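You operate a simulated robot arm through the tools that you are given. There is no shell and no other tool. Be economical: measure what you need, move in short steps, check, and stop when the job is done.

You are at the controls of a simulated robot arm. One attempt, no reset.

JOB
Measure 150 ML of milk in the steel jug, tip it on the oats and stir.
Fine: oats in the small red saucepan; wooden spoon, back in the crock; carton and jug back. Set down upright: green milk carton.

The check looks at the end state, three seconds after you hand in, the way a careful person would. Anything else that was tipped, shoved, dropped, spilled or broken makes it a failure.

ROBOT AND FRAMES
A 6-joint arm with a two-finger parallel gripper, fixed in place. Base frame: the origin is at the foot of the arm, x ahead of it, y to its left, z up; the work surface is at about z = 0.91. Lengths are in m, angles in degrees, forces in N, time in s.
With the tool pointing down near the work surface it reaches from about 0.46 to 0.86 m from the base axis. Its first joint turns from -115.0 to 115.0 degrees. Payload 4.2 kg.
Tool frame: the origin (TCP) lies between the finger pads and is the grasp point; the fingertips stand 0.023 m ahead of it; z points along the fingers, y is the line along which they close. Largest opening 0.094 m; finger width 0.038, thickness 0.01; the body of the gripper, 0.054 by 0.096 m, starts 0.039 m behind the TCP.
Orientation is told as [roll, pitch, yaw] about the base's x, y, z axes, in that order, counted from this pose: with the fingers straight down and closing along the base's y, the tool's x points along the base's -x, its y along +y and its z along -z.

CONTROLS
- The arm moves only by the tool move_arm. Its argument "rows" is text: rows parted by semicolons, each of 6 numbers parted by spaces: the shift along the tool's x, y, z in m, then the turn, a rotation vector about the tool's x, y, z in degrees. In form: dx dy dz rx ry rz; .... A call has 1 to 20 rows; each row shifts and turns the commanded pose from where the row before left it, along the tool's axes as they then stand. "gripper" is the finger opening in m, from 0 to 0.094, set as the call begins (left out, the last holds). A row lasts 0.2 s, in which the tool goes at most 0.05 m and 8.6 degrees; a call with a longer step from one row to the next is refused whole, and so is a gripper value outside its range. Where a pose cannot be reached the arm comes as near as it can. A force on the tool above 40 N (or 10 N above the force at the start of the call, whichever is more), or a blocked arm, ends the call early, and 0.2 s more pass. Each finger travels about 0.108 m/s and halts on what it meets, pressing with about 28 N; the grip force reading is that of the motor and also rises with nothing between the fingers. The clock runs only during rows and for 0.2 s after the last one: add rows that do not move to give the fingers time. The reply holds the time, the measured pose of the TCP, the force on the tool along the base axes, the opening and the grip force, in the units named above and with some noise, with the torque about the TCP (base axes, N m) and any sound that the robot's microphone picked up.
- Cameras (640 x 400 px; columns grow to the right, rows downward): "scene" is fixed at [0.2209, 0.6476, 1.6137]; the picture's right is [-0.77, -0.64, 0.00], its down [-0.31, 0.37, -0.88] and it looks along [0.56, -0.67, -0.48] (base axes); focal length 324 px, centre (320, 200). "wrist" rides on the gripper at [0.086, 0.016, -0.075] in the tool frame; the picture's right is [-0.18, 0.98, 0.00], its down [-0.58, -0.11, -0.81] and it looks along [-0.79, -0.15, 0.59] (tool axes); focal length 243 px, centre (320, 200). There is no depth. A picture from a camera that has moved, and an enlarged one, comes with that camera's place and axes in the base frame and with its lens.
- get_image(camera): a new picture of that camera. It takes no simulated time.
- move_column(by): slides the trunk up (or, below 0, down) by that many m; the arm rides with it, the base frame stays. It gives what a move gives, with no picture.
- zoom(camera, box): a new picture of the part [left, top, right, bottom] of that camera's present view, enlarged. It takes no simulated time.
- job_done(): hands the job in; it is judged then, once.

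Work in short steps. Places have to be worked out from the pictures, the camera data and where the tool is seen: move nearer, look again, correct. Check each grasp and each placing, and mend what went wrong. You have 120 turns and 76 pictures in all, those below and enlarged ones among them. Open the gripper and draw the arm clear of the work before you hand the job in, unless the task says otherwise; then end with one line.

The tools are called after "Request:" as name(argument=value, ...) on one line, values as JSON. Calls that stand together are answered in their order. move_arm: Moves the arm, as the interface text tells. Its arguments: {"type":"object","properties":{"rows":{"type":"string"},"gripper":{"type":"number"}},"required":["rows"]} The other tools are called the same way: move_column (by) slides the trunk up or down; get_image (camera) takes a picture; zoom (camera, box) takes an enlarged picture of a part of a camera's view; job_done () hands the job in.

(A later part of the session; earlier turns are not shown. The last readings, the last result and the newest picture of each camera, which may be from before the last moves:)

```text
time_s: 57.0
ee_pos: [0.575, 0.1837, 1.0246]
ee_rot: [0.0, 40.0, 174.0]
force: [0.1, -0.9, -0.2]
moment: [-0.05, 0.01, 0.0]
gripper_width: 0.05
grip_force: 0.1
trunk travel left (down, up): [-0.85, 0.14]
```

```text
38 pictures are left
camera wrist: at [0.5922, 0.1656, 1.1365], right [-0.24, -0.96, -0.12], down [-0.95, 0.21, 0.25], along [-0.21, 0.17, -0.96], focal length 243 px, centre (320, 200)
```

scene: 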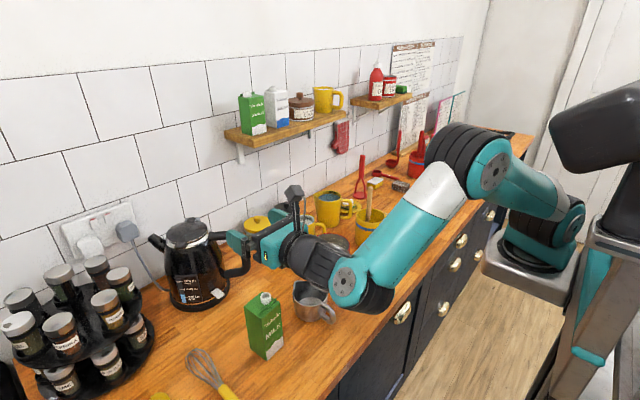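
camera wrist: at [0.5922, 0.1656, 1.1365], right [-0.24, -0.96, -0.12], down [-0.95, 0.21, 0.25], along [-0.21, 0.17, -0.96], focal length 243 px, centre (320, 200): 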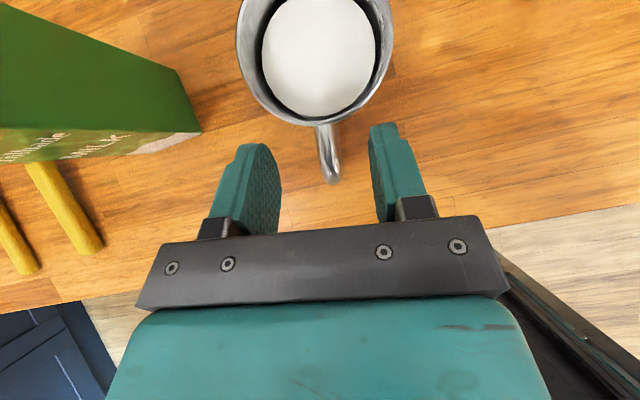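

The handle is centred between the fingers. I'll descend to z≈0.957 and close.

Request:
move_arm(rows="-0.0144 0 0.0171 0 0 0;-0.0144 0 0.0171 0 0 0;-0.0144 0 0.0171 0 0 0;0 0 0 0 0 0")

Request:
get_image(camera="wrist")

Request:
zoom(camera="scene", box=[260, 230, 400, 350])

```text
time_s: 58.0
ee_pos: [0.5743, 0.1819, 0.9572]
ee_rot: [0.1, 39.9, 174.0]
force: [0.6, 0.5, 0.7]
moment: [0.03, -0.01, 0.01]
gripper_width: 0.0499
grip_force: 0.1
trunk travel left (down, up): [-0.85, 0.14]
```

```text
37 pictures are left
camera wrist: at [0.5922, 0.1643, 1.0694], right [-0.24, -0.96, -0.12], down [-0.95, 0.21, 0.25], along [-0.21, 0.17, -0.96], focal length 243 px, centre (320, 200)
```

wrist: 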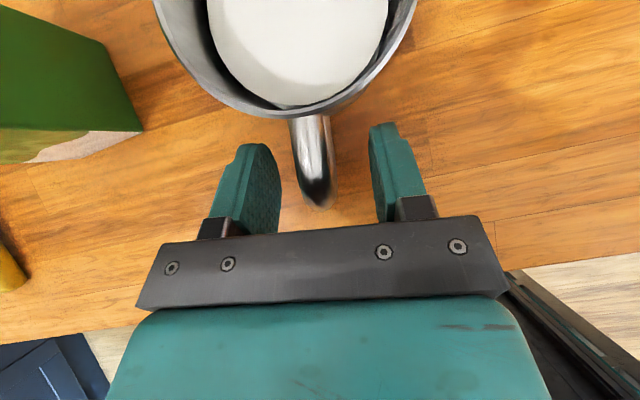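

```text
3.33 times, centred on (330, 290) of scene
camera zoom: at [0.2209, 0.6476, 1.6137], right [-0.77, -0.64, 0.0], down [-0.31, 0.37, -0.88], along [0.56, -0.67, -0.48], focal length 1080 px, centre (287, -100)
```

zoom: 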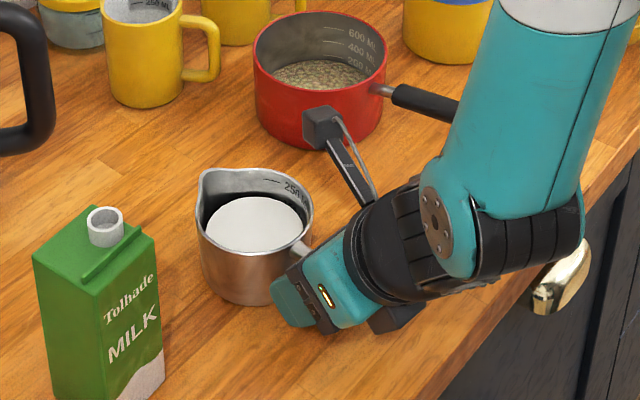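

The handle is between the fingers, about 3 mm to the +y side. I'll nudge over, close, and then test with a very small lift.

Request:
move_arm(rows="0 -0.003 0 0 0 0;0 0 0 0 0 0")

Request:
move_arm(rows="0 0 0 0 0 0;0 0 0 0 0 0;0 0 0 0 0 0;0 0 0 0 0 0", gripper=0)

Request:
move_arm(rows="0.0064 0 -0.0077 0 0 0;0.0064 0 -0.0077 0 0 0;0 0 0 0 0 0;0 0 0 0 0 0")

Request:
zoom(camera="scene", box=[260, 230, 400, 350])

```text
time_s: 58.6
ee_pos: [0.5742, 0.185, 0.9565]
ee_rot: [0.0, 39.9, 173.9]
force: [-0.1, 0.2, 0.4]
moment: [0.05, -0.03, 0.01]
gripper_width: 0.0498
grip_force: 0.1
trunk travel left (down, up): [-0.85, 0.14]
```

```text
time_s: 59.6
ee_pos: [0.5745, 0.1848, 0.9573]
ee_rot: [0.1, 39.9, 174.0]
force: [-0.3, -0.5, 0.4]
moment: [0.03, -0.06, -0.07]
gripper_width: 0.0147
grip_force: 28.2
trunk travel left (down, up): [-0.85, 0.14]
```

```text
time_s: 60.6
ee_pos: [0.576, 0.186, 0.9763]
ee_rot: [0.0, 39.8, 174.0]
force: [0.7, -0.6, -2.5]
moment: [0.01, 0.19, -0.03]
gripper_width: 0.0146
grip_force: 27.9
trunk travel left (down, up): [-0.85, 0.14]
```

```text
3.33 times, centred on (330, 290) of scene
camera zoom: at [0.2209, 0.6476, 1.6137], right [-0.77, -0.64, 0.0], down [-0.31, 0.37, -0.88], along [0.56, -0.67, -0.48], focal length 1080 px, centre (287, -100)
```

zoom: 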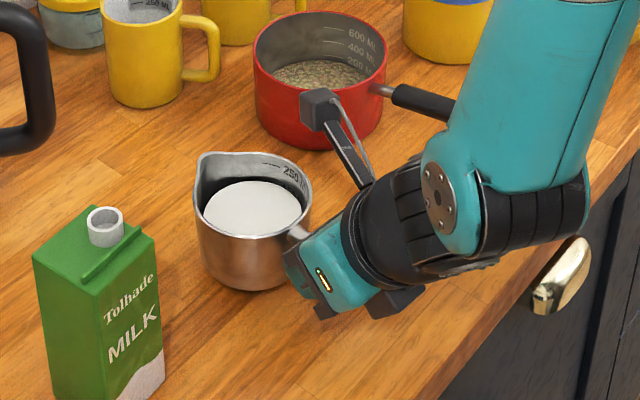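

The jug came up level with no droop. I'll lift it, swing its spout towards the pan and move to the pour start, keeping it level.

Request:
move_arm(rows="0.0125 0 -0.0149 0 0 0;0.0125 0 -0.0149 0 0 0;0.0125 0 -0.0149 0 0 0;0.0125 0 -0.0149 0 0 0;0.0125 0 -0.0149 0 0 0;0 0 0 -4.71 0 5.61;0 0 0 -4.71 0 5.61;0 0 0 -4.71 0 5.61;0 0 0 -4.71 0 5.61;0 0 0 -4.71 0 5.61;0 0 0 -4.71 0 5.61;0.0177 0.0026 0.0188 0 0 0;0.0177 0.0026 0.0188 0 0 0;0.0177 0.0026 0.0188 0 0 0;0.0177 0.0026 0.0188 0 0 0;0 0 0 0 0 0")

Request:
get_image(camera="wrist")

Request:
get_image(camera="scene")

```text
time_s: 64.0
ee_pos: [0.6337, 0.1, 1.0635]
ee_rot: [0.1, 39.9, 130.1]
force: [-0.7, 0.0, -2.6]
moment: [0.08, 0.08, 0.0]
gripper_width: 0.0145
grip_force: 28.4
trunk travel left (down, up): [-0.85, 0.14]
```

```text
34 pictures are left
camera wrist: at [0.6334, 0.0759, 1.1746], right [-0.84, -0.53, -0.12], down [-0.54, 0.81, 0.25], along [-0.04, 0.27, -0.96], focal length 243 px, centre (320, 200)
```

wrist: 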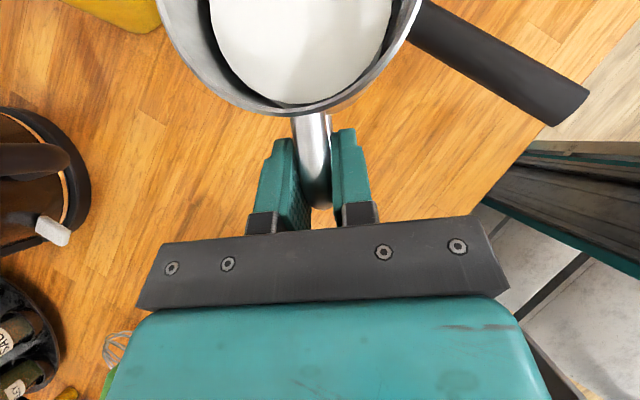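

```text
33 pictures are left
```

scene: 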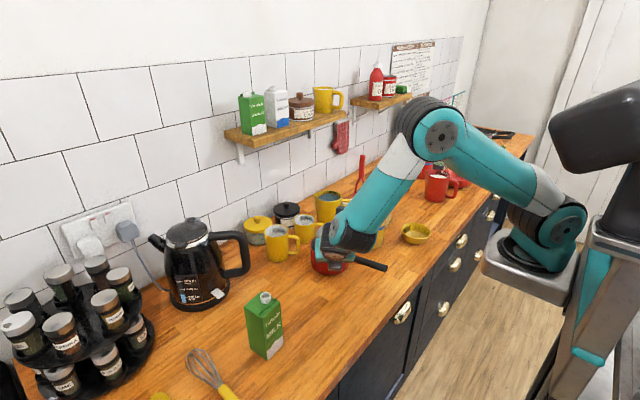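

The estimated lip position is over the pan near its centre. I'll tilt 32° while pivoting about the lip, still short of pouring, and check the geometry.

Request:
move_arm(rows="0.0107 0 -0.0161 0 -8 0;0.0107 0 -0.0161 0 -8 0;0.0107 0 -0.0161 0 -8 0;0.0107 0 -0.0161 0 -8 0;0 0 0 0 0 0")

Request:
get_image(camera="wrist")

Request:
zoom(camera="scene", box=[240, 170, 440, 295])

```text
time_s: 65.2
ee_pos: [0.638, 0.0951, 1.1372]
ee_rot: [0.0, 7.9, 130.0]
force: [0.0, 0.5, -2.9]
moment: [0.1, 0.09, 0.03]
gripper_width: 0.0146
grip_force: 27.7
trunk travel left (down, up): [-0.85, 0.14]
```

```text
32 pictures are left
camera wrist: at [0.675, 0.0266, 1.2227], right [-0.87, -0.49, -0.02], down [-0.36, 0.6, 0.72], along [-0.34, 0.63, -0.69], focal length 243 px, centre (320, 200)
```

wrist: 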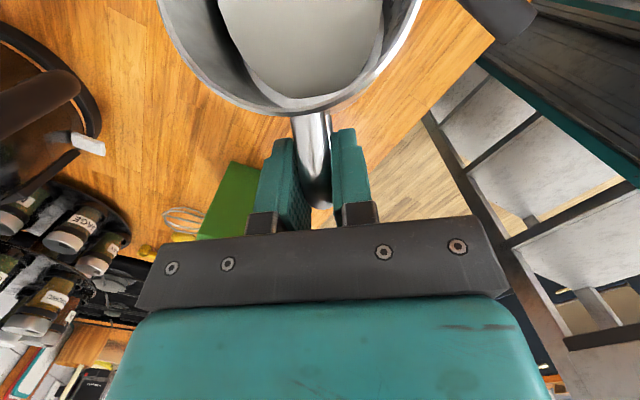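

```text
3.20 times, centred on (340, 232) of scene
camera zoom: at [0.2209, 0.6476, 1.6137], right [-0.77, -0.64, 0.0], down [-0.31, 0.37, -0.88], along [0.56, -0.67, -0.48], focal length 1037 px, centre (256, 96)
```

zoom: 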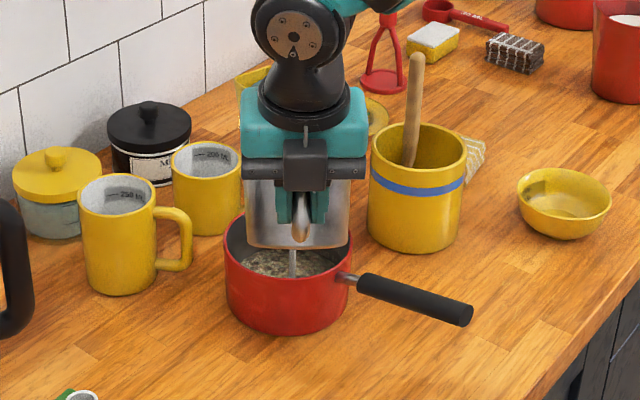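

A thin stream is already falling into the middle of the pan. I'll keep tilting slowly about the lip.

Request:
move_arm(rows="0.0051 0 -0.0082 0 -4 0;0 0 0 0 0 0;0 0 0 0 0 0;0 0 0 0 0 0;0.0051 0 -0.0082 0 -4 0;0 0 0 0 0 0;0 0 0 0 0 0;0 0 0 0 0 0;0.0051 0 -0.0082 0 -4 0;0 0 0 0 0 0;0 0 0 0 0 0;0 0 0 0 0 0;0.0051 0 -0.0082 0 -4 0;0 0 0 0 0 0;0 0 0 0 0 0;0 0 0 0 0 0")

Request:
zoom(camera="scene", box=[240, 170, 440, 295])

```text
time_s: 68.6
ee_pos: [0.651, 0.0798, 1.1712]
ee_rot: [0.1, -8.0, 130.0]
force: [1.0, -0.1, -1.8]
moment: [0.06, 0.1, -0.02]
gripper_width: 0.0147
grip_force: 27.4
trunk travel left (down, up): [-0.85, 0.14]
```

```text
3.20 times, centred on (340, 232) of scene
camera zoom: at [0.2209, 0.6476, 1.6137], right [-0.77, -0.64, 0.0], down [-0.31, 0.37, -0.88], along [0.56, -0.67, -0.48], focal length 1037 px, centre (256, 96)
```

zoom: 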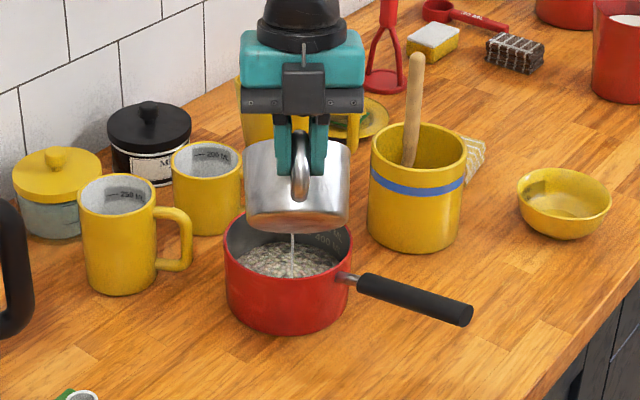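

It's landing cleanly. I'll continue tilting to about 74°.

Request:
move_arm(rows="0.0051 0 -0.0082 0 -4 0;0 0 0 0 0 0;0 0 0 0 0 0;0.0051 0 -0.0082 0 -4 0;0 0 0 0 0 0;0 0 0 0 0 0;0.0051 0 -0.0082 0 -4 0;0 0 0 0 0 0;0 0 0 0 0 0;0.0051 0 -0.0082 0 -4 0;0 0 0 0 0 0;0 0 0 0 0 0;0.0051 0 -0.0082 0 -4 0;0 0 0 0 0 0;0 0 0 0 0 0;0.0051 0 -0.0082 0 -4 0;0 0 0 0 0 0;0 0 0 0 0 0;0 0 0 0 0 0")

Request:
zoom(camera="scene", box=[240, 170, 440, 295])

```text
time_s: 72.6
ee_pos: [0.6793, 0.0476, 1.207]
ee_rot: [0.2, -32.1, 130.0]
force: [0.1, -0.3, -2.4]
moment: [0.01, -0.03, 0.01]
gripper_width: 0.0147
grip_force: 28.1
trunk travel left (down, up): [-0.85, 0.14]
```

```text
3.20 times, centred on (340, 232) of scene
camera zoom: at [0.2209, 0.6476, 1.6137], right [-0.77, -0.64, 0.0], down [-0.31, 0.37, -0.88], along [0.56, -0.67, -0.48], focal length 1037 px, centre (256, 96)
```

zoom: 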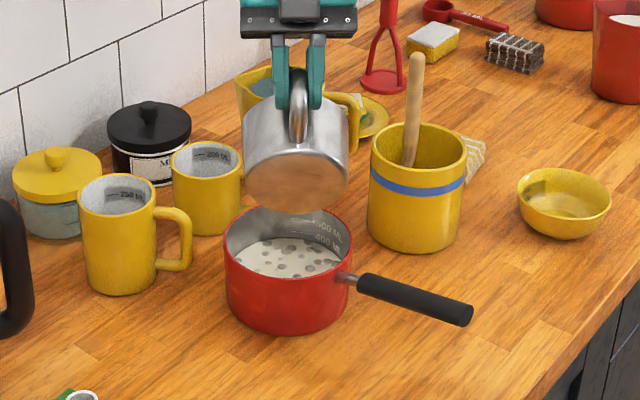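

Nearly all of it is in. I'll tilt on to about 96° to drain the rest.

Request:
move_arm(rows="0.0051 0 -0.0082 0 -4 0;0 0 0 0 0 0;0.0051 0 -0.0082 0 -4 0;0 0 0 0 0 0;0.0051 0 -0.0082 0 -4 0;0 0 0 0 0 0;0.0051 0 -0.0082 0 -4 0;0 0 0 0 0 0;0.0051 0 -0.0082 0 -4 0;0 0 0 0 0 0;0.0051 0 -0.0082 0 -4 0;0 0 0 0 0 0;0 0 0 0 0 0;0 0 0 0 0 0;0 0 0 0 0 0;0 0 0 0 0 0")

Request:
get_image(camera="wrist")

Request:
zoom(camera="scene", box=[240, 170, 440, 295])

```text
time_s: 76.0
ee_pos: [0.6233, 0.0187, 1.1647]
ee_rot: [0.1, -55.9, 130.0]
force: [0.1, -0.3, -3.6]
moment: [-0.06, -0.06, -0.03]
gripper_width: 0.0148
grip_force: 27.8
out of reach, approached as far as the arm can: row 3, 5, 7, 9, 11
trunk travel left (down, up): [-0.85, 0.14]
```

```text
28 pictures are left
camera wrist: at [0.6819, -0.0759, 1.1354], right [-0.82, -0.55, 0.15], down [0.3, -0.19, 0.93], along [-0.49, 0.81, 0.32], focal length 243 px, centre (320, 200)
```

wrist: 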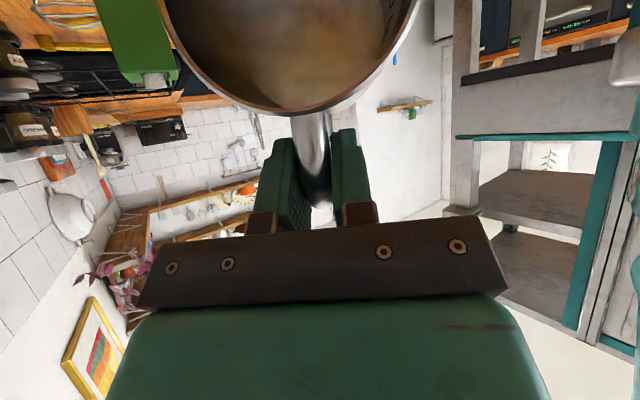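

```text
3.20 times, centred on (340, 232) of scene
camera zoom: at [0.2209, 0.6476, 1.6137], right [-0.77, -0.64, 0.0], down [-0.31, 0.37, -0.88], along [0.56, -0.67, -0.48], focal length 1037 px, centre (256, 96)
```

zoom: 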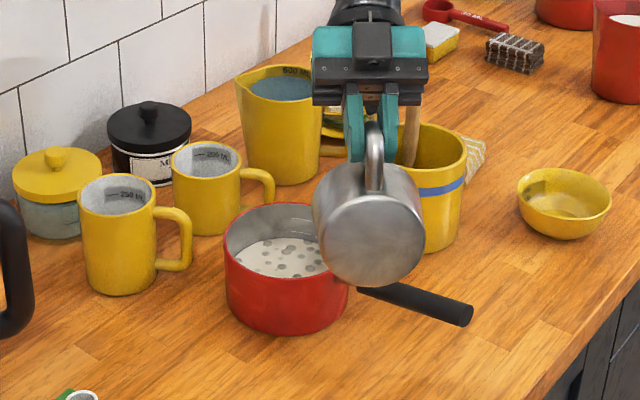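

The last few degrees went out of reach and the arm drifted towards -y, but the jug looks empty. I'll reverse along the same path to the last good pose and inspect.

Request:
move_arm(rows="-0.0045 0 0.0086 0 4 0;-0.0045 0 0.0086 0 4 0;-0.0045 0 0.0086 0 4 0;-0.0045 0 0.0086 0 4 0;-0.0045 0 0.0086 0 4 0;-0.0045 0 0.0086 0 4 0;0 0 0 0 0 0")

Request:
zoom(camera="scene", box=[240, 170, 440, 295])

```text
time_s: 77.6
ee_pos: [0.5864, 0.0607, 1.149]
ee_rot: [0.1, -32.0, 130.0]
force: [1.1, 1.0, -1.5]
moment: [-0.02, -0.01, -0.05]
gripper_width: 0.0149
grip_force: 27.8
trunk travel left (down, up): [-0.85, 0.14]
```

```text
3.20 times, centred on (340, 232) of scene
camera zoom: at [0.2209, 0.6476, 1.6137], right [-0.77, -0.64, 0.0], down [-0.31, 0.37, -0.88], along [0.56, -0.67, -0.48], focal length 1037 px, centre (256, 96)
```

zoom: 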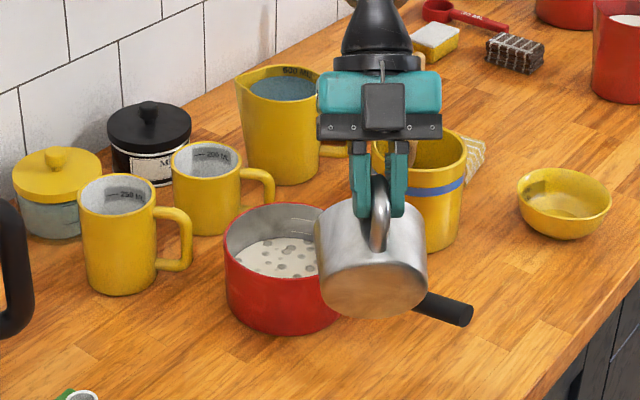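

The jug is empty and clear. I'll raise it a little, bring it upright in place, and then check the pan and counter.

Request:
move_arm(rows="-0.0159 0 -0.0254 0 0 0;0 0 0 0 8 0;0 0 0 0 8 0;0 0 0 0 8 0;0 0 0 0 8 0;0 0 0 0 8 0;0 0 0 0 8 0;0 0 0 0 8 0;0 0 0 0 8 0;0 0 0 0 8 0;0 0 0 0 0 0")

Request:
get_image(camera="wrist")

Request:
zoom(camera="scene", box=[240, 170, 440, 295])

```text
time_s: 80.0
ee_pos: [0.588, 0.0604, 1.1781]
ee_rot: [0.1, 40.0, 130.1]
force: [-0.3, 1.6, -2.6]
moment: [0.15, 0.11, -0.03]
gripper_width: 0.0149
grip_force: 28.2
trunk travel left (down, up): [-0.85, 0.14]
```

```text
25 pictures are left
camera wrist: at [0.5871, 0.0365, 1.2913], right [-0.84, -0.53, -0.12], down [-0.54, 0.81, 0.24], along [-0.03, 0.27, -0.96], focal length 243 px, centre (320, 200)
```

wrist: 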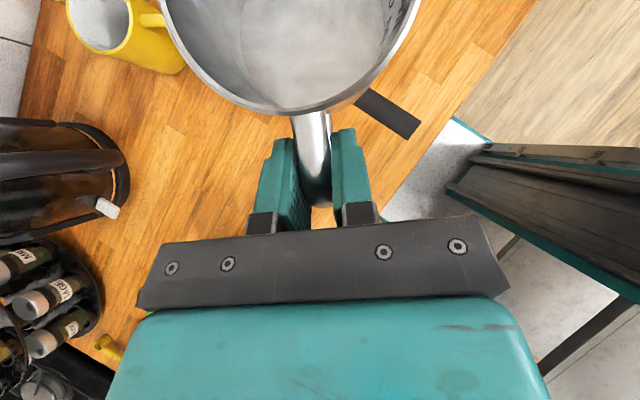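

```text
3.20 times, centred on (340, 232) of scene
camera zoom: at [0.2209, 0.6476, 1.6137], right [-0.77, -0.64, 0.0], down [-0.31, 0.37, -0.88], along [0.56, -0.67, -0.48], focal length 1037 px, centre (256, 96)
```

zoom: 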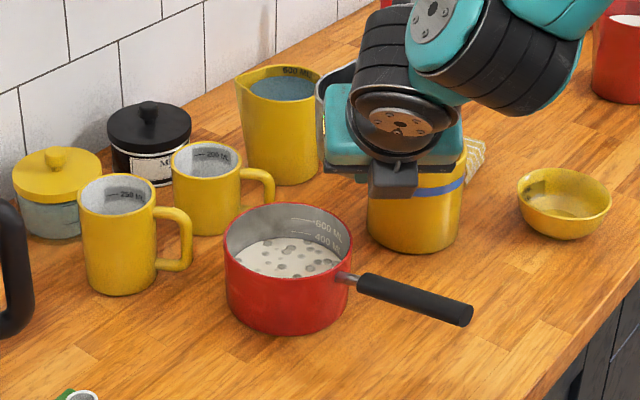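

The jug is empty and upright, the milk is in the pan, and I see no spill. I'll carry the jug back above its original spot.

Request:
move_arm(rows="-0.0296 -0.0174 -0.0052 0 0 0;-0.0296 -0.0174 -0.0052 0 0 0;-0.0296 -0.0174 -0.0052 0 0 0;-0.0296 -0.0174 -0.0052 0 0 0;0 0 0 4.71 0 -5.61;0 0 0 4.71 0 -5.61;0 0 0 4.71 0 -5.61;0 0 0 4.71 0 -5.61;0 0 0 4.71 0 -5.61;0 0 0 4.71 0 -5.61;0 0 0 0 0 0")

```text
time_s: 82.4
ee_pos: [0.572, 0.1867, 1.1185]
ee_rot: [0.0, 39.9, 174.0]
force: [0.2, 0.4, -2.4]
moment: [0.0, 0.16, 0.0]
gripper_width: 0.0147
grip_force: 28.8
trunk travel left (down, up): [-0.85, 0.14]
```

It's over the spot. I'll lower to just above contact.

Request:
move_arm(rows="-0.0195 0.0003 0.0241 0 0 0;-0.0195 0.0003 0.0241 0 0 0;-0.0195 0.0003 0.0241 0 0 0;-0.0195 0.0003 0.0241 0 0 0;-0.0195 0.0003 0.0241 0 0 0;0 0 0 0 0 0")

Request:
move_arm(rows="-0.0013 0 0.0015 0 0 0;-0.0013 0 0.0015 0 0 0;0 0 0 0 0 0")

Request:
zoom(camera="scene", box=[260, 230, 400, 350])

```text
time_s: 83.8
ee_pos: [0.5733, 0.1823, 0.9642]
ee_rot: [0.0, 39.8, 174.0]
force: [-0.7, -0.6, -1.9]
moment: [0.0, 0.17, 0.01]
gripper_width: 0.0148
grip_force: 27.6
trunk travel left (down, up): [-0.85, 0.14]
```

```text
time_s: 84.6
ee_pos: [0.5747, 0.1832, 0.96]
ee_rot: [0.0, 39.8, 174.0]
force: [0.6, 0.0, -2.2]
moment: [0.03, 0.16, 0.04]
gripper_width: 0.0146
grip_force: 27.9
trunk travel left (down, up): [-0.85, 0.14]
```

```text
3.33 times, centred on (330, 290) of scene
camera zoom: at [0.2209, 0.6476, 1.6137], right [-0.77, -0.64, 0.0], down [-0.31, 0.37, -0.88], along [0.56, -0.67, -0.48], focal length 1080 px, centre (287, -100)
```

zoom: 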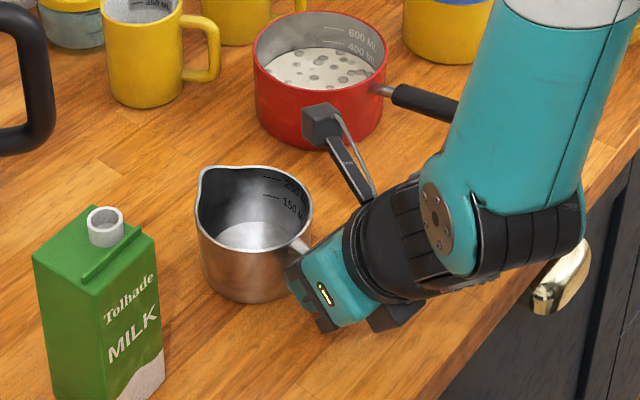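

It's still hanging, at about -2 N, a few millimetres above the counter. I'll lower in 1 mm steps to contact.

Request:
move_arm(rows="-0.001 0 0.0012 0 0 0;-0.001 0 0.0012 0 0 0;0 0 0 0 0 0")

```text
time_s: 85.4
ee_pos: [0.5754, 0.1841, 0.958]
ee_rot: [-0.1, 40.0, 174.0]
force: [-2.3, 0.8, 7.3]
moment: [-0.12, -0.77, 0.01]
gripper_width: 0.0151
grip_force: 27.9
trunk travel left (down, up): [-0.85, 0.14]
```

It has contact at about 7 N. I'll ease back half a millimetre and release.

Request:
move_arm(rows="0.0004 0 -0.0005 0 0 0;0 0 0 0 0 0")

Request:
move_arm(rows="0 0 0 0 0 0;0 0 0 0 0 0;0 0 0 0 0 0", gripper=0.05)

Request:
move_arm(rows="0.014 0 -0.0168 0 0 0;0.014 0 -0.0168 0 0 0;0.014 0 -0.0168 0 0 0;0.014 0 -0.0168 0 0 0;0.014 0 -0.0168 0 0 0;0.014 0 -0.0168 0 0 0;0.014 0 -0.0168 0 0 0;0.014 0 -0.0168 0 0 0;0.014 0 -0.0168 0 0 0;0.014 0 -0.0168 0 0 0")

Request:
get_image(camera="wrist")

Request:
zoom(camera="scene", box=[220, 230, 400, 350])

```text
time_s: 86.0
ee_pos: [0.5756, 0.1833, 0.9574]
ee_rot: [0.1, 39.9, 173.9]
force: [-2.2, -0.4, 6.4]
moment: [-0.09, -0.77, -0.03]
gripper_width: 0.0149
grip_force: 27.9
trunk travel left (down, up): [-0.85, 0.14]
```

```text
time_s: 86.8
ee_pos: [0.576, 0.1831, 0.9588]
ee_rot: [0.0, 39.9, 173.9]
force: [0.2, 0.0, 1.0]
moment: [0.01, -0.01, -0.01]
gripper_width: 0.0499
grip_force: 0.0
trunk travel left (down, up): [-0.85, 0.14]
```

```text
time_s: 89.0
ee_pos: [0.5744, 0.1843, 1.1782]
ee_rot: [0.0, 40.0, 174.2]
force: [0.6, 0.3, 0.3]
moment: [0.02, 0.01, -0.02]
gripper_width: 0.05
grip_force: 0.2
trunk travel left (down, up): [-0.85, 0.14]
```

```text
22 pictures are left
camera wrist: at [0.5918, 0.1671, 1.2895], right [-0.24, -0.96, -0.12], down [-0.95, 0.21, 0.25], along [-0.21, 0.17, -0.96], focal length 243 px, centre (320, 200)
```

wrist: 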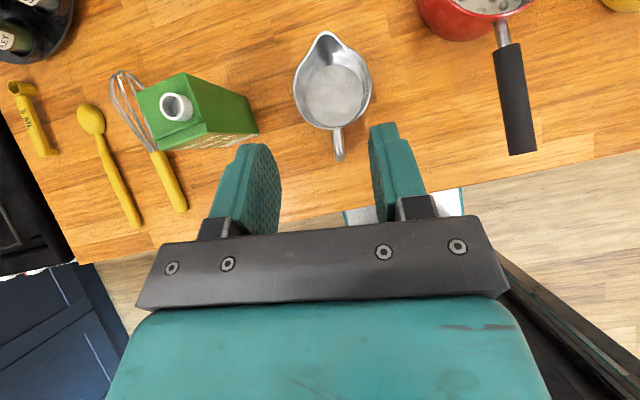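

```text
3.33 times, centred on (310, 290) of scene
camera zoom: at [0.2209, 0.6476, 1.6137], right [-0.77, -0.64, 0.0], down [-0.31, 0.37, -0.88], along [0.56, -0.67, -0.48], focal length 1080 px, centre (353, -100)
```

zoom: 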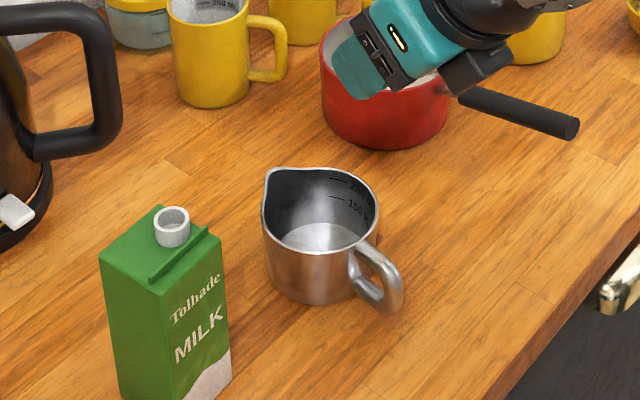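

Jug and carton are both back. Next is the spoon. I'll raise the arm, point the tool down and unwind the wrist to the home roll.

Request:
move_arm(rows="0.0257 0 -0.0307 0 0 0;0.0257 0 -0.0307 0 0 0;0.0257 0 -0.0307 0 0 0;0 0 0 0 -8 0;0 0 0 0 -8 0;0 0 0 0 -8 0;0 0 0 0 -8 0;0 0 0 0 -8 0;0 0 0 0 0 8.5;0 0 0 0 0 8.5;0 0 0 0 0 8.5;0 0 0 0 0 8.5;0 0 0 0 0 8.5;0 0 0 0 0 8.5;0 0 0 0 0 8.5;0 0 0 0 0 8.5;0 0 0 0 0 8.5;0 0 0 0 0 8.5;0 0 0 0 0 8.5;0 0 0 0 0 8.5")

Request:
move_arm(rows="0 0 0 0 0 8.5;0 0 0 0 0 8.5;0 0 0 0 0 8.5;0 0 0 0 0 8.5;0 0 0 0 0 8.5;0 0 0 0 0 8.5;0 0 0 0 0 8.5;0 0 0 0 0 8.5;0 0 0 0 0 4;0 0 0 0 0 0")

```text
time_s: 93.2
ee_pos: [0.5753, 0.1828, 1.296]
ee_rot: [0.1, 0.0, 71.8]
force: [0.2, 0.6, 0.2]
moment: [0.0, 0.01, -0.01]
gripper_width: 0.0501
grip_force: 0.1
trunk travel left (down, up): [-0.85, 0.14]
```

```text
time_s: 95.4
ee_pos: [0.5748, 0.1845, 1.2966]
ee_rot: [0.0, 0.2, -0.1]
force: [0.3, 0.0, 0.6]
moment: [-0.02, 0.02, 0.03]
gripper_width: 0.05
grip_force: 0.0
trunk travel left (down, up): [-0.85, 0.14]
```

The roll is home. I'll move to a viewing spot in front of the crock, well above the spoon.

Request:
move_arm(rows="-0.005 -0.0422 0.003 0 0 0;-0.005 -0.0422 0.003 0 0 0;-0.005 -0.0422 0.003 0 0 0;-0.005 -0.0422 0.003 0 0 0;-0.005 -0.0422 0.003 0 0 0;-0.005 -0.0422 0.003 0 0 0;-0.005 -0.0422 0.003 0 0 0;-0.005 -0.0422 0.003 0 0 0;-0.005 -0.0422 0.003 0 0 0;0 0 0 0 0 0")

Request:
get_image(camera="wrist")

Request:
zoom(camera="scene", box=[290, 150, 450, 270])

```text
time_s: 97.6
ee_pos: [0.6181, -0.1952, 1.2682]
ee_rot: [0.0, 0.1, -0.1]
force: [0.1, 1.0, -0.5]
moment: [0.01, 0.0, -0.02]
gripper_width: 0.0499
grip_force: 0.1
trunk travel left (down, up): [-0.85, 0.14]
```

```text
20 pictures are left
camera wrist: at [0.5328, -0.1784, 1.3429], right [0.18, 0.98, 0.0], down [0.58, -0.11, 0.8], along [0.79, -0.15, -0.59], focal length 243 px, centre (320, 200)
```

wrist: 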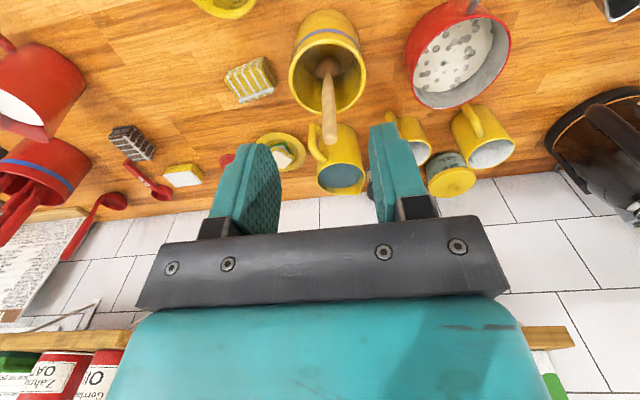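

```text
3.33 times, centred on (370, 210) of scene
camera zoom: at [0.2209, 0.6476, 1.6137], right [-0.77, -0.64, 0.0], down [-0.31, 0.37, -0.88], along [0.56, -0.67, -0.48], focal length 1080 px, centre (153, 167)
```

zoom: 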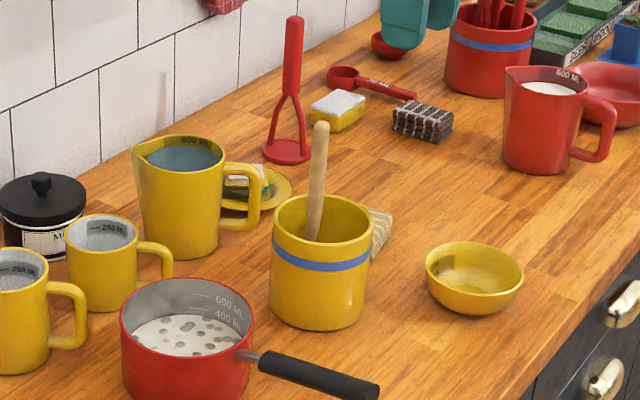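

The spoon's top is at (0.711, -0.200, 1.130) and it's nearly vertical. I'll zoom in on it inside the crock.

Request:
zoom(camera="wrist", box=[275, 0, 385, 150])

```text
2.67 times, centred on (330, 75) of wrist
camera zoom: at [0.5328, -0.1784, 1.3429], right [0.18, 0.98, 0.0], down [0.58, -0.11, 0.8], along [0.79, -0.15, -0.59], focal length 647 px, centre (293, 533)
```

zoom: 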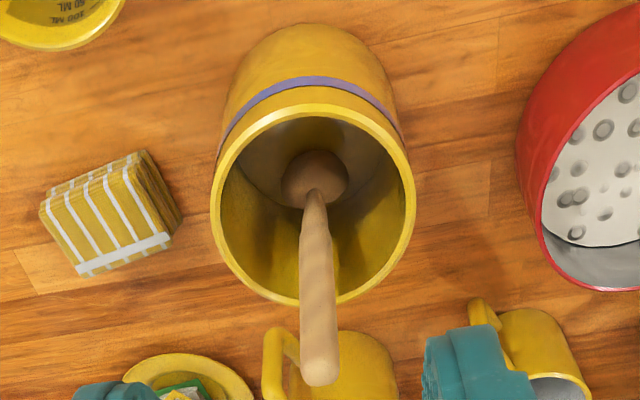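

The bowl rests on the crock floor near (0.722, -0.201), so the spoon leans only slightly. I'll move above it, then descend around the handle top and close.

Request:
move_arm(rows="-0.0315 -0.0016 0.0227 0 0 0;-0.0315 -0.0016 0.0227 0 0 0;-0.0315 -0.0016 0.0227 0 0 0;0 0 0.0233 0 0 0;0 0 0.0233 0 0 0;0 0 0 0 0 0")

Request:
get_image(camera="wrist")

```text
time_s: 99.0
ee_pos: [0.7152, -0.1992, 1.1528]
ee_rot: [0.0, 0.2, 0.0]
force: [0.0, 0.1, 0.1]
moment: [0.01, 0.01, 0.01]
gripper_width: 0.0501
grip_force: 0.1
trunk travel left (down, up): [-0.85, 0.14]
```

```text
17 pictures are left
camera wrist: at [0.6289, -0.1834, 1.2279], right [0.18, 0.98, 0.0], down [0.58, -0.11, 0.81], along [0.79, -0.15, -0.59], focal length 243 px, centre (320, 200)
```

wrist: 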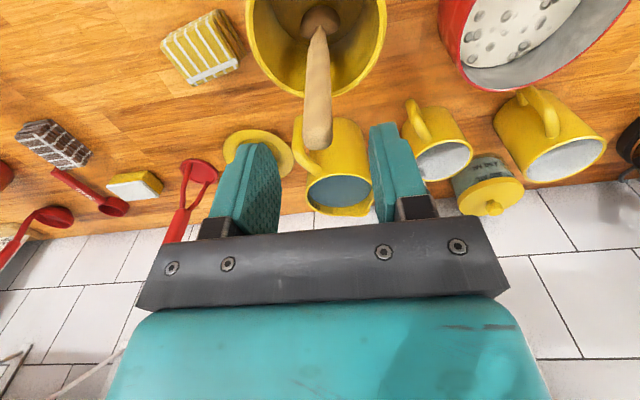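

The spoon is between the fingers. I'll descend to grip height and close.

Request:
move_arm(rows="0.0015 0 0.0235 0 0 0;0.0015 0 0.0235 0 0 0;0 0 0 0 0 0")

Request:
move_arm(rows="0 0 0 0 0 0;0 0 0 0 0 0;0 0 0 0 0 0;0 0 0 0 0 0", gripper=0)

Request:
move_arm(rows="0 0 -0.03 0 0 0;0 0 -0.03 0 0 0;0 0 -0.03 0 0 0;0 0 -0.03 0 0 0;0 0 -0.03 0 0 0;0 0 0 0 0 0")

Request:
zoom(camera="scene", box=[260, 100, 460, 260])

```text
time_s: 99.8
ee_pos: [0.7112, -0.2006, 1.1064]
ee_rot: [0.1, 0.1, 0.0]
force: [0.7, -0.2, 0.2]
moment: [0.02, 0.05, 0.01]
gripper_width: 0.0502
grip_force: 0.2
trunk travel left (down, up): [-0.85, 0.14]
```

```text
time_s: 100.8
ee_pos: [0.7117, -0.2006, 1.1079]
ee_rot: [0.0, 0.1, 0.0]
force: [0.2, -0.2, -0.2]
moment: [0.0, 0.0, -0.05]
gripper_width: 0.0162
grip_force: 28.0
trunk travel left (down, up): [-0.85, 0.14]
```

```text
time_s: 102.2
ee_pos: [0.7097, -0.2009, 1.2567]
ee_rot: [0.0, 0.1, 0.1]
force: [0.0, 0.6, -1.4]
moment: [-0.02, 0.02, -0.01]
gripper_width: 0.0163
grip_force: 28.3
trunk travel left (down, up): [-0.85, 0.14]
```

```text
2.50 times, centred on (360, 180) of scene
camera zoom: at [0.2209, 0.6476, 1.6137], right [-0.77, -0.64, 0.0], down [-0.31, 0.37, -0.88], along [0.56, -0.67, -0.48], focal length 810 px, centre (220, 250)
```

zoom: 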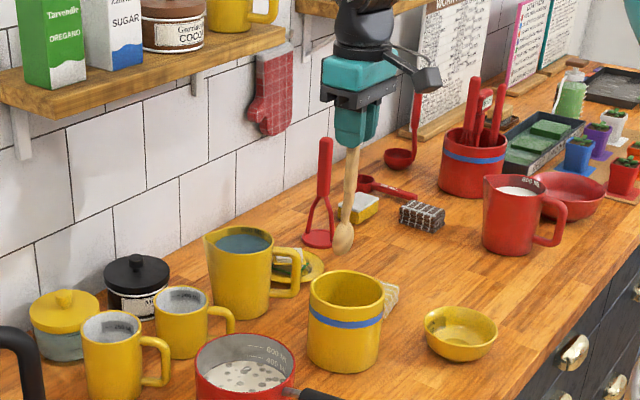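

The spoon is out cleanly. I'll carry it over the pan centre at this height and check the alignment before lowering.

Request:
move_arm(rows="-0.0026 0.04 0 0 0 0;-0.0026 0.04 0 0 0 0;-0.0026 0.04 0 0 0 0;-0.0026 0.04 0 0 0 0;-0.0026 0.04 0 0 0 0;0 0 0 0 0 0")

Request:
get_image(camera="wrist")

Request:
zoom(camera="scene", box=[240, 140, 440, 290])

```text
time_s: 103.6
ee_pos: [0.7247, 0.0005, 1.2574]
ee_rot: [0.0, 0.1, 0.0]
force: [-0.2, -0.9, -0.7]
moment: [0.02, 0.0, 0.01]
gripper_width: 0.0166
grip_force: 27.7
trunk travel left (down, up): [-0.85, 0.14]
```

```text
15 pictures are left
camera wrist: at [0.6386, 0.0164, 1.3322], right [0.18, 0.98, 0.0], down [0.58, -0.11, 0.81], along [0.79, -0.15, -0.59], focal length 243 px, centre (320, 200)
```

wrist: 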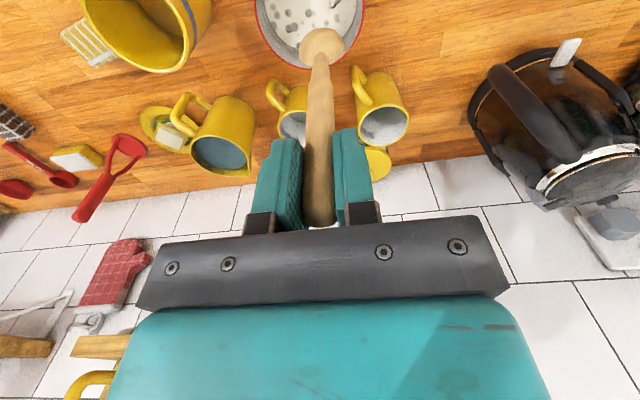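

```text
2.67 times, centred on (340, 215) of scene
camera zoom: at [0.2209, 0.6476, 1.6137], right [-0.77, -0.64, 0.0], down [-0.31, 0.37, -0.88], along [0.56, -0.67, -0.48], focal length 864 px, centre (267, 160)
```

zoom: 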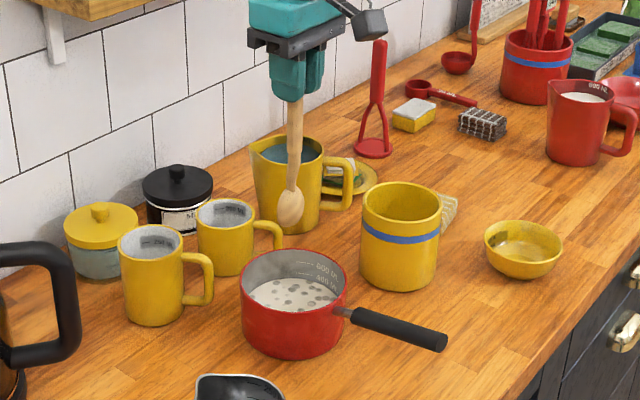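

The spoon bowl at (0.732, 0.000) lies over the pan centre at about (0.733, -0.01). I'll shift 6 mm and lower the bowl into the oats.

Request:
move_arm(rows="0 -0.003 0.0235 0 0 0;0 -0.003 0.0235 0 0 0;0 0 0.0235 0 0 0;0 0 0.0235 0 0 0;0 0 0.0235 0 0 0;0 0 0.0205 0 0 0;0 0 0 0 0 0")

Request:
zoom(camera="scene", box=[270, 180, 400, 290])

```text
time_s: 105.2
ee_pos: [0.7233, -0.0058, 1.1209]
ee_rot: [0.0, 0.1, 0.0]
force: [0.3, 0.1, 1.2]
moment: [0.0, 0.0, 0.01]
gripper_width: 0.0165
grip_force: 28.4
trunk travel left (down, up): [-0.85, 0.14]
```

```text
3.64 times, centred on (335, 235) of scene
camera zoom: at [0.2209, 0.6476, 1.6137], right [-0.77, -0.64, 0.0], down [-0.31, 0.37, -0.88], along [0.56, -0.67, -0.48], focal length 1178 px, centre (266, 73)
```

zoom: 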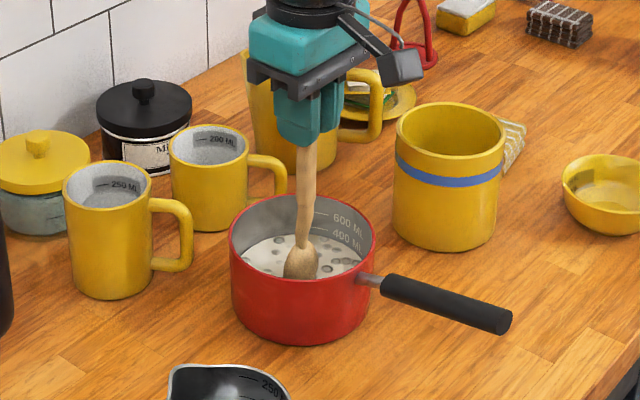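

The bowl is in the oats, well centred. I'll lower it 4 mm more and stir in a 22 mm radius circle.

Request:
move_arm(rows="0 0 0.004 0 0 0;0.011 0 0 0 0 0;0.011 0 0 0 0 0;-0.0029 0.011 0 0 0 0;-0.0081 0.0081 0 0 0 0;-0.011 0.0029 0 0 0 0;-0.011 -0.0029 0 0 0 0;-0.0081 -0.0081 0 0 0 0;-0.0029 -0.011 0 0 0 0;0.0029 -0.011 0 0 0 0;0.0081 -0.0081 0 0 0 0;0.011 -0.0029 0 0 0 0;0.011 0.0029 0 0 0 0;0.0081 0.0081 0 0 0 0;0.0029 0.011 0 0 0 0")

Request:
zoom(camera="scene", box=[270, 180, 400, 290])

```text
time_s: 108.4
ee_pos: [0.7025, -0.0065, 1.1138]
ee_rot: [0.0, 0.1, 0.1]
force: [0.1, 0.7, -0.1]
moment: [-0.01, 0.0, 0.05]
gripper_width: 0.0166
grip_force: 28.0
trunk travel left (down, up): [-0.85, 0.14]
```

```text
3.64 times, centred on (335, 235) of scene
camera zoom: at [0.2209, 0.6476, 1.6137], right [-0.77, -0.64, 0.0], down [-0.31, 0.37, -0.88], along [0.56, -0.67, -0.48], focal length 1178 px, centre (266, 73)
```

zoom: 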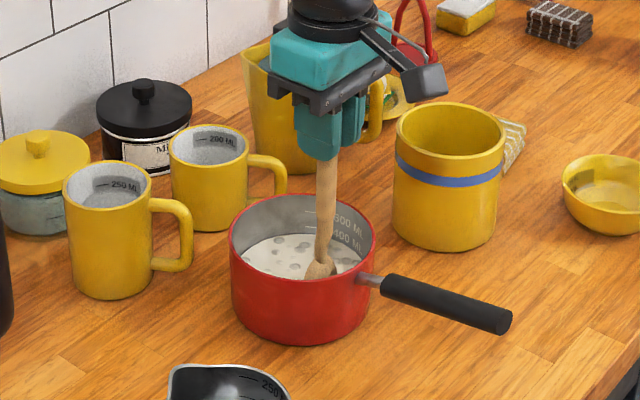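

No contact and the pan hasn't moved. I'll do three more turns.

Request:
move_arm(rows="-0.0029 0.011 0 0 0 0;-0.0081 0.0081 0 0 0 0;-0.011 0.0029 0 0 0 0;-0.011 -0.0029 0 0 0 0;-0.0081 -0.0081 0 0 0 0;-0.0029 -0.011 0 0 0 0;0.0029 -0.011 0 0 0 0;0.0081 -0.0081 0 0 0 0;0.011 -0.0029 0 0 0 0;0.011 0.0029 0 0 0 0;0.0081 0.0081 0 0 0 0;0.0029 0.011 0 0 0 0")

Request:
move_arm(rows="-0.0029 0.011 0 0 0 0;-0.0081 0.0081 0 0 0 0;-0.011 0.0029 0 0 0 0;-0.011 -0.0029 0 0 0 0;-0.0081 -0.0081 0 0 0 0;-0.0029 -0.011 0 0 0 0;0.0029 -0.011 0 0 0 0;0.0081 -0.0081 0 0 0 0;0.011 -0.0029 0 0 0 0;0.011 0.0029 0 0 0 0;0.0081 0.0081 0 0 0 0;0.0029 0.011 0 0 0 0")

Request:
move_arm(rows="-0.0029 0.011 0 0 0 0;-0.0081 0.0081 0 0 0 0;-0.011 0.0029 0 0 0 0;-0.011 -0.0029 0 0 0 0;-0.0081 -0.0081 0 0 0 0;-0.0029 -0.011 0 0 0 0;0.0029 -0.011 0 0 0 0;0.0081 -0.0081 0 0 0 0;0.011 -0.0029 0 0 0 0;0.011 0.0029 0 0 0 0;0.0081 0.0081 0 0 0 0;0.0029 0.011 0 0 0 0;-0.011 0 0 0 0 0;-0.011 0 0 0 0 0;0 0 0 0 0 0")

Request:
zoom(camera="scene", box=[270, 180, 400, 290])

```text
time_s: 111.0
ee_pos: [0.7011, -0.0068, 1.1159]
ee_rot: [0.0, 0.1, 0.0]
force: [0.7, -0.4, -0.5]
moment: [0.04, 0.01, -0.02]
gripper_width: 0.0161
grip_force: 28.6
trunk travel left (down, up): [-0.85, 0.14]
```

```text
time_s: 113.6
ee_pos: [0.7016, -0.0062, 1.1149]
ee_rot: [0.0, 0.1, 0.0]
force: [-0.6, 0.2, 0.2]
moment: [-0.03, 0.01, 0.0]
gripper_width: 0.0168
grip_force: 27.7
trunk travel left (down, up): [-0.85, 0.14]
```

```text
time_s: 116.8
ee_pos: [0.7255, -0.0074, 1.1149]
ee_rot: [0.0, 0.1, 0.0]
force: [0.1, 0.4, -1.1]
moment: [-0.03, -0.03, -0.03]
gripper_width: 0.0164
grip_force: 27.2
trunk travel left (down, up): [-0.85, 0.14]
```

```text
3.64 times, centred on (335, 235) of scene
camera zoom: at [0.2209, 0.6476, 1.6137], right [-0.77, -0.64, 0.0], down [-0.31, 0.37, -0.88], along [0.56, -0.67, -0.48], focal length 1178 px, centre (266, 73)
```

zoom: 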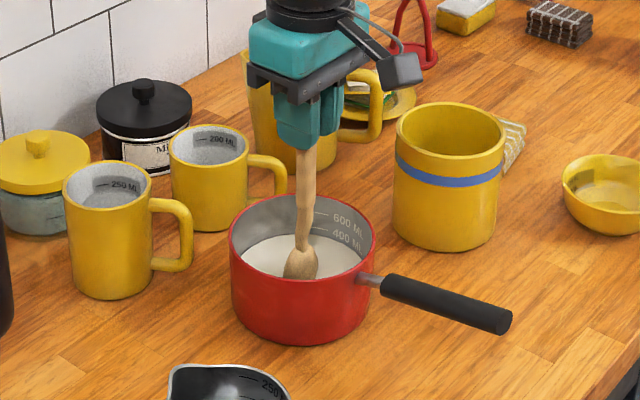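

The oats and milk are evenly mixed now. I'll lift the spoon, pause over the pan for drips, carry it back above the crock and lower it partway.

Request:
move_arm(rows="0 0 -0.0238 0 0 0;0 0 -0.0238 0 0 0;0 0 -0.0238 0 0 0;0 0 -0.0238 0 0 0;0 0 -0.0238 0 0 0;0 0 -0.0238 0 0 0;0 0 0 0 0 0;0 0 0 0 0 0;0 0 0 0 0 0;0 0 0 0 0 0;0 0 0 0 0 0;0 0 0 0 0 0;0.0026 -0.0323 0 0 0 0;0.0026 -0.0323 0 0 0 0;0.0026 -0.0323 0 0 0 0;0.0026 -0.0323 0 0 0 0;0.0026 -0.0323 0 0 0 0;0.0026 -0.0323 0 0 0 0;0 0 0 0 0 0")

Request:
get_image(camera="wrist")

Request:
zoom(camera="scene", box=[270, 130, 430, 280])

```text
time_s: 120.8
ee_pos: [0.7097, -0.2014, 1.2583]
ee_rot: [0.1, 0.1, 0.0]
force: [0.6, 0.3, -0.5]
moment: [0.0, -0.01, -0.01]
gripper_width: 0.0166
grip_force: 27.8
trunk travel left (down, up): [-0.85, 0.14]
```

```text
10 pictures are left
camera wrist: at [0.6238, -0.1849, 1.333], right [0.18, 0.98, 0.0], down [0.58, -0.11, 0.81], along [0.79, -0.15, -0.59], focal length 243 px, centre (320, 200)
```

wrist: 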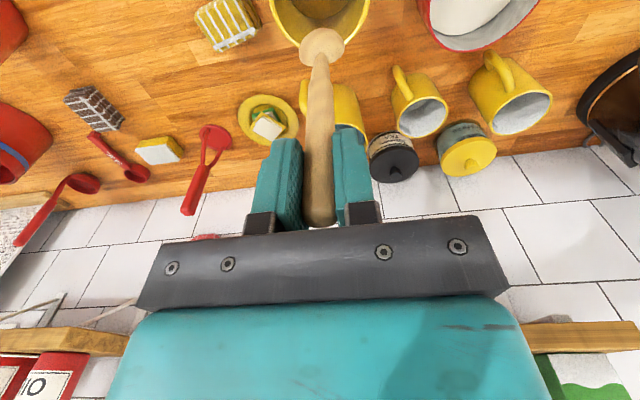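

```text
2.67 times, centred on (350, 205) of scene
camera zoom: at [0.2209, 0.6476, 1.6137], right [-0.77, -0.64, 0.0], down [-0.31, 0.37, -0.88], along [0.56, -0.67, -0.48], focal length 864 px, centre (240, 187)
```

zoom: 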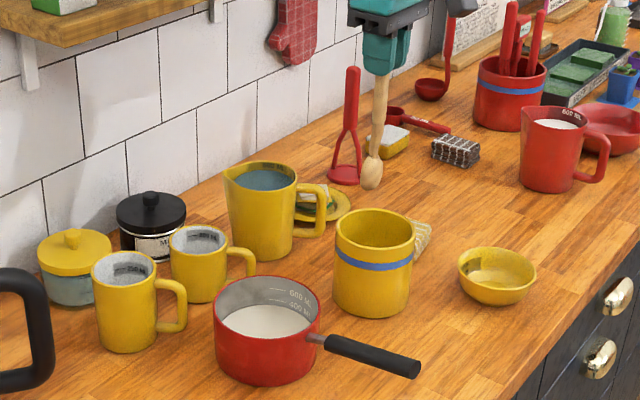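

The spoon is back at its extraction pose. I'll lower it down the same line into the crock.

Request:
move_arm(rows="0 0 0.0245 0 0 0;0 0 0.0245 0 0 0;0 0 0.0245 0 0 0;0 0 0.0245 0 0 0;0 0 0.0245 0 0 0;0 0 0.0235 0 0 0;0 0 0 0 0 0")

```text
time_s: 122.4
ee_pos: [0.709, -0.1997, 1.1112]
ee_rot: [0.0, 0.1, 0.0]
force: [0.6, -2.0, 0.0]
moment: [0.02, 0.0, 0.01]
gripper_width: 0.0163
grip_force: 27.8
trunk travel left (down, up): [-0.85, 0.14]
```

Almost seated. I'll lower 3 mm more and check the force.

Request:
move_arm(rows="0 0 0.0015 0 0 0;0 0 0.0015 0 0 0;0 0 0 0 0 0")

Request:
zoom(camera="scene", box=[310, 150, 430, 260])

```text
time_s: 123.2
ee_pos: [0.7074, -0.2003, 1.108]
ee_rot: [-0.1, 0.1, 0.0]
force: [-0.3, 0.8, -0.2]
moment: [-0.01, 0.05, 0.02]
gripper_width: 0.0166
grip_force: 27.6
trunk travel left (down, up): [-0.85, 0.14]
```

```text
3.64 times, centred on (370, 205) of scene
camera zoom: at [0.2209, 0.6476, 1.6137], right [-0.77, -0.64, 0.0], down [-0.31, 0.37, -0.88], along [0.56, -0.67, -0.48], focal length 1178 px, centre (138, 182)
```

zoom: 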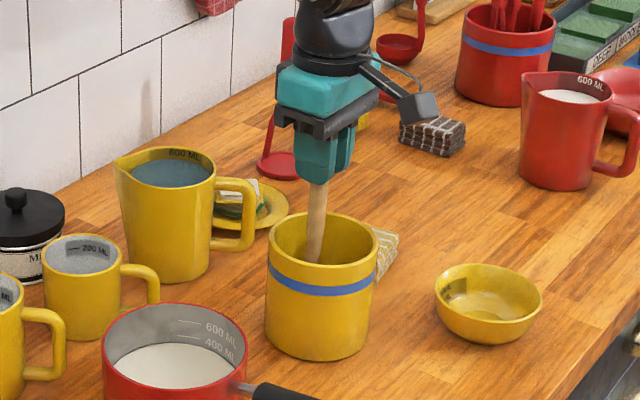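

The spoon is down inside the crock. I'll release it and draw straight up.

Request:
move_arm(rows="0 0 0 0 0 0;0 0 0 0 0 0;0 0 0 0 0 0", gripper=0.06)

Request:
move_arm(rows="0 0 -0.025 0 0 0;0 0 -0.025 0 0 0;0 0 -0.025 0 0 0;0 0 -0.025 0 0 0;0 0 -0.025 0 0 0;0 0 -0.025 0 0 0;0.04 0 -0.02 0 0 0;0.04 0 -0.02 0 0 0;0 0 0 0 0 0;0 0 0 0 0 0")

Request:
zoom(camera="scene", box=[310, 150, 430, 260])

Request:
get_image(camera="wrist")

Request:
get_image(camera="scene")

```text
time_s: 124.0
ee_pos: [0.7097, -0.2007, 1.1086]
ee_rot: [0.0, 0.1, 0.0]
force: [-0.2, -0.1, -0.7]
moment: [-0.04, 0.02, 0.02]
gripper_width: 0.0598
grip_force: 0.1
trunk travel left (down, up): [-0.85, 0.14]
```

```text
time_s: 126.2
ee_pos: [0.6287, -0.1999, 1.3008]
ee_rot: [0.0, 0.1, 0.1]
force: [-0.2, -0.2, 0.3]
moment: [0.0, 0.01, -0.02]
gripper_width: 0.0601
grip_force: 0.0
trunk travel left (down, up): [-0.85, 0.14]
```

```text
3.64 times, centred on (370, 205) of scene
camera zoom: at [0.2209, 0.6476, 1.6137], right [-0.77, -0.64, 0.0], down [-0.31, 0.37, -0.88], along [0.56, -0.67, -0.48], focal length 1178 px, centre (138, 182)
```

zoom: 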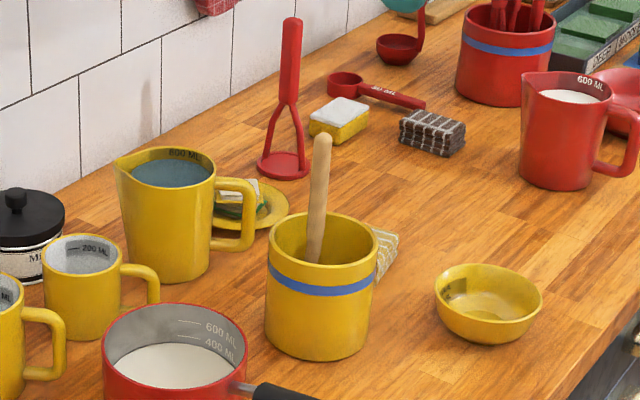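

```text
6 pictures are left
camera wrist: at [0.543, -0.1834, 1.3756], right [0.18, 0.98, 0.0], down [0.58, -0.11, 0.81], along [0.79, -0.15, -0.59], focal length 243 px, centre (320, 200)
```

wrist: 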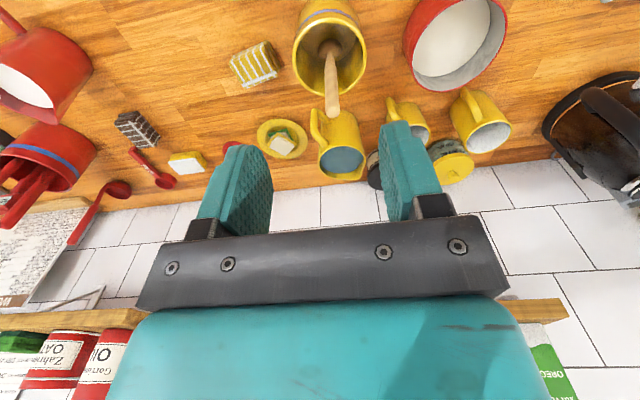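

```text
5 pictures are left
```

scene: 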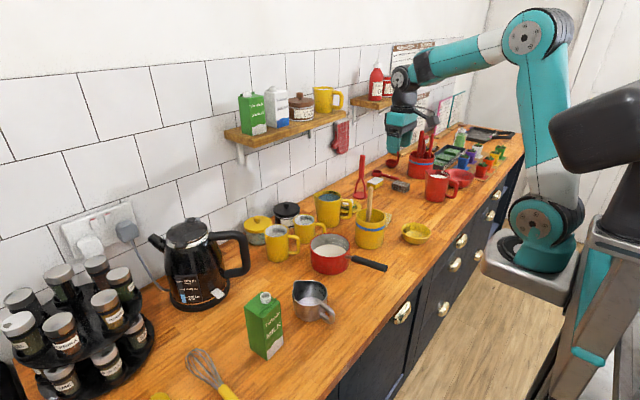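

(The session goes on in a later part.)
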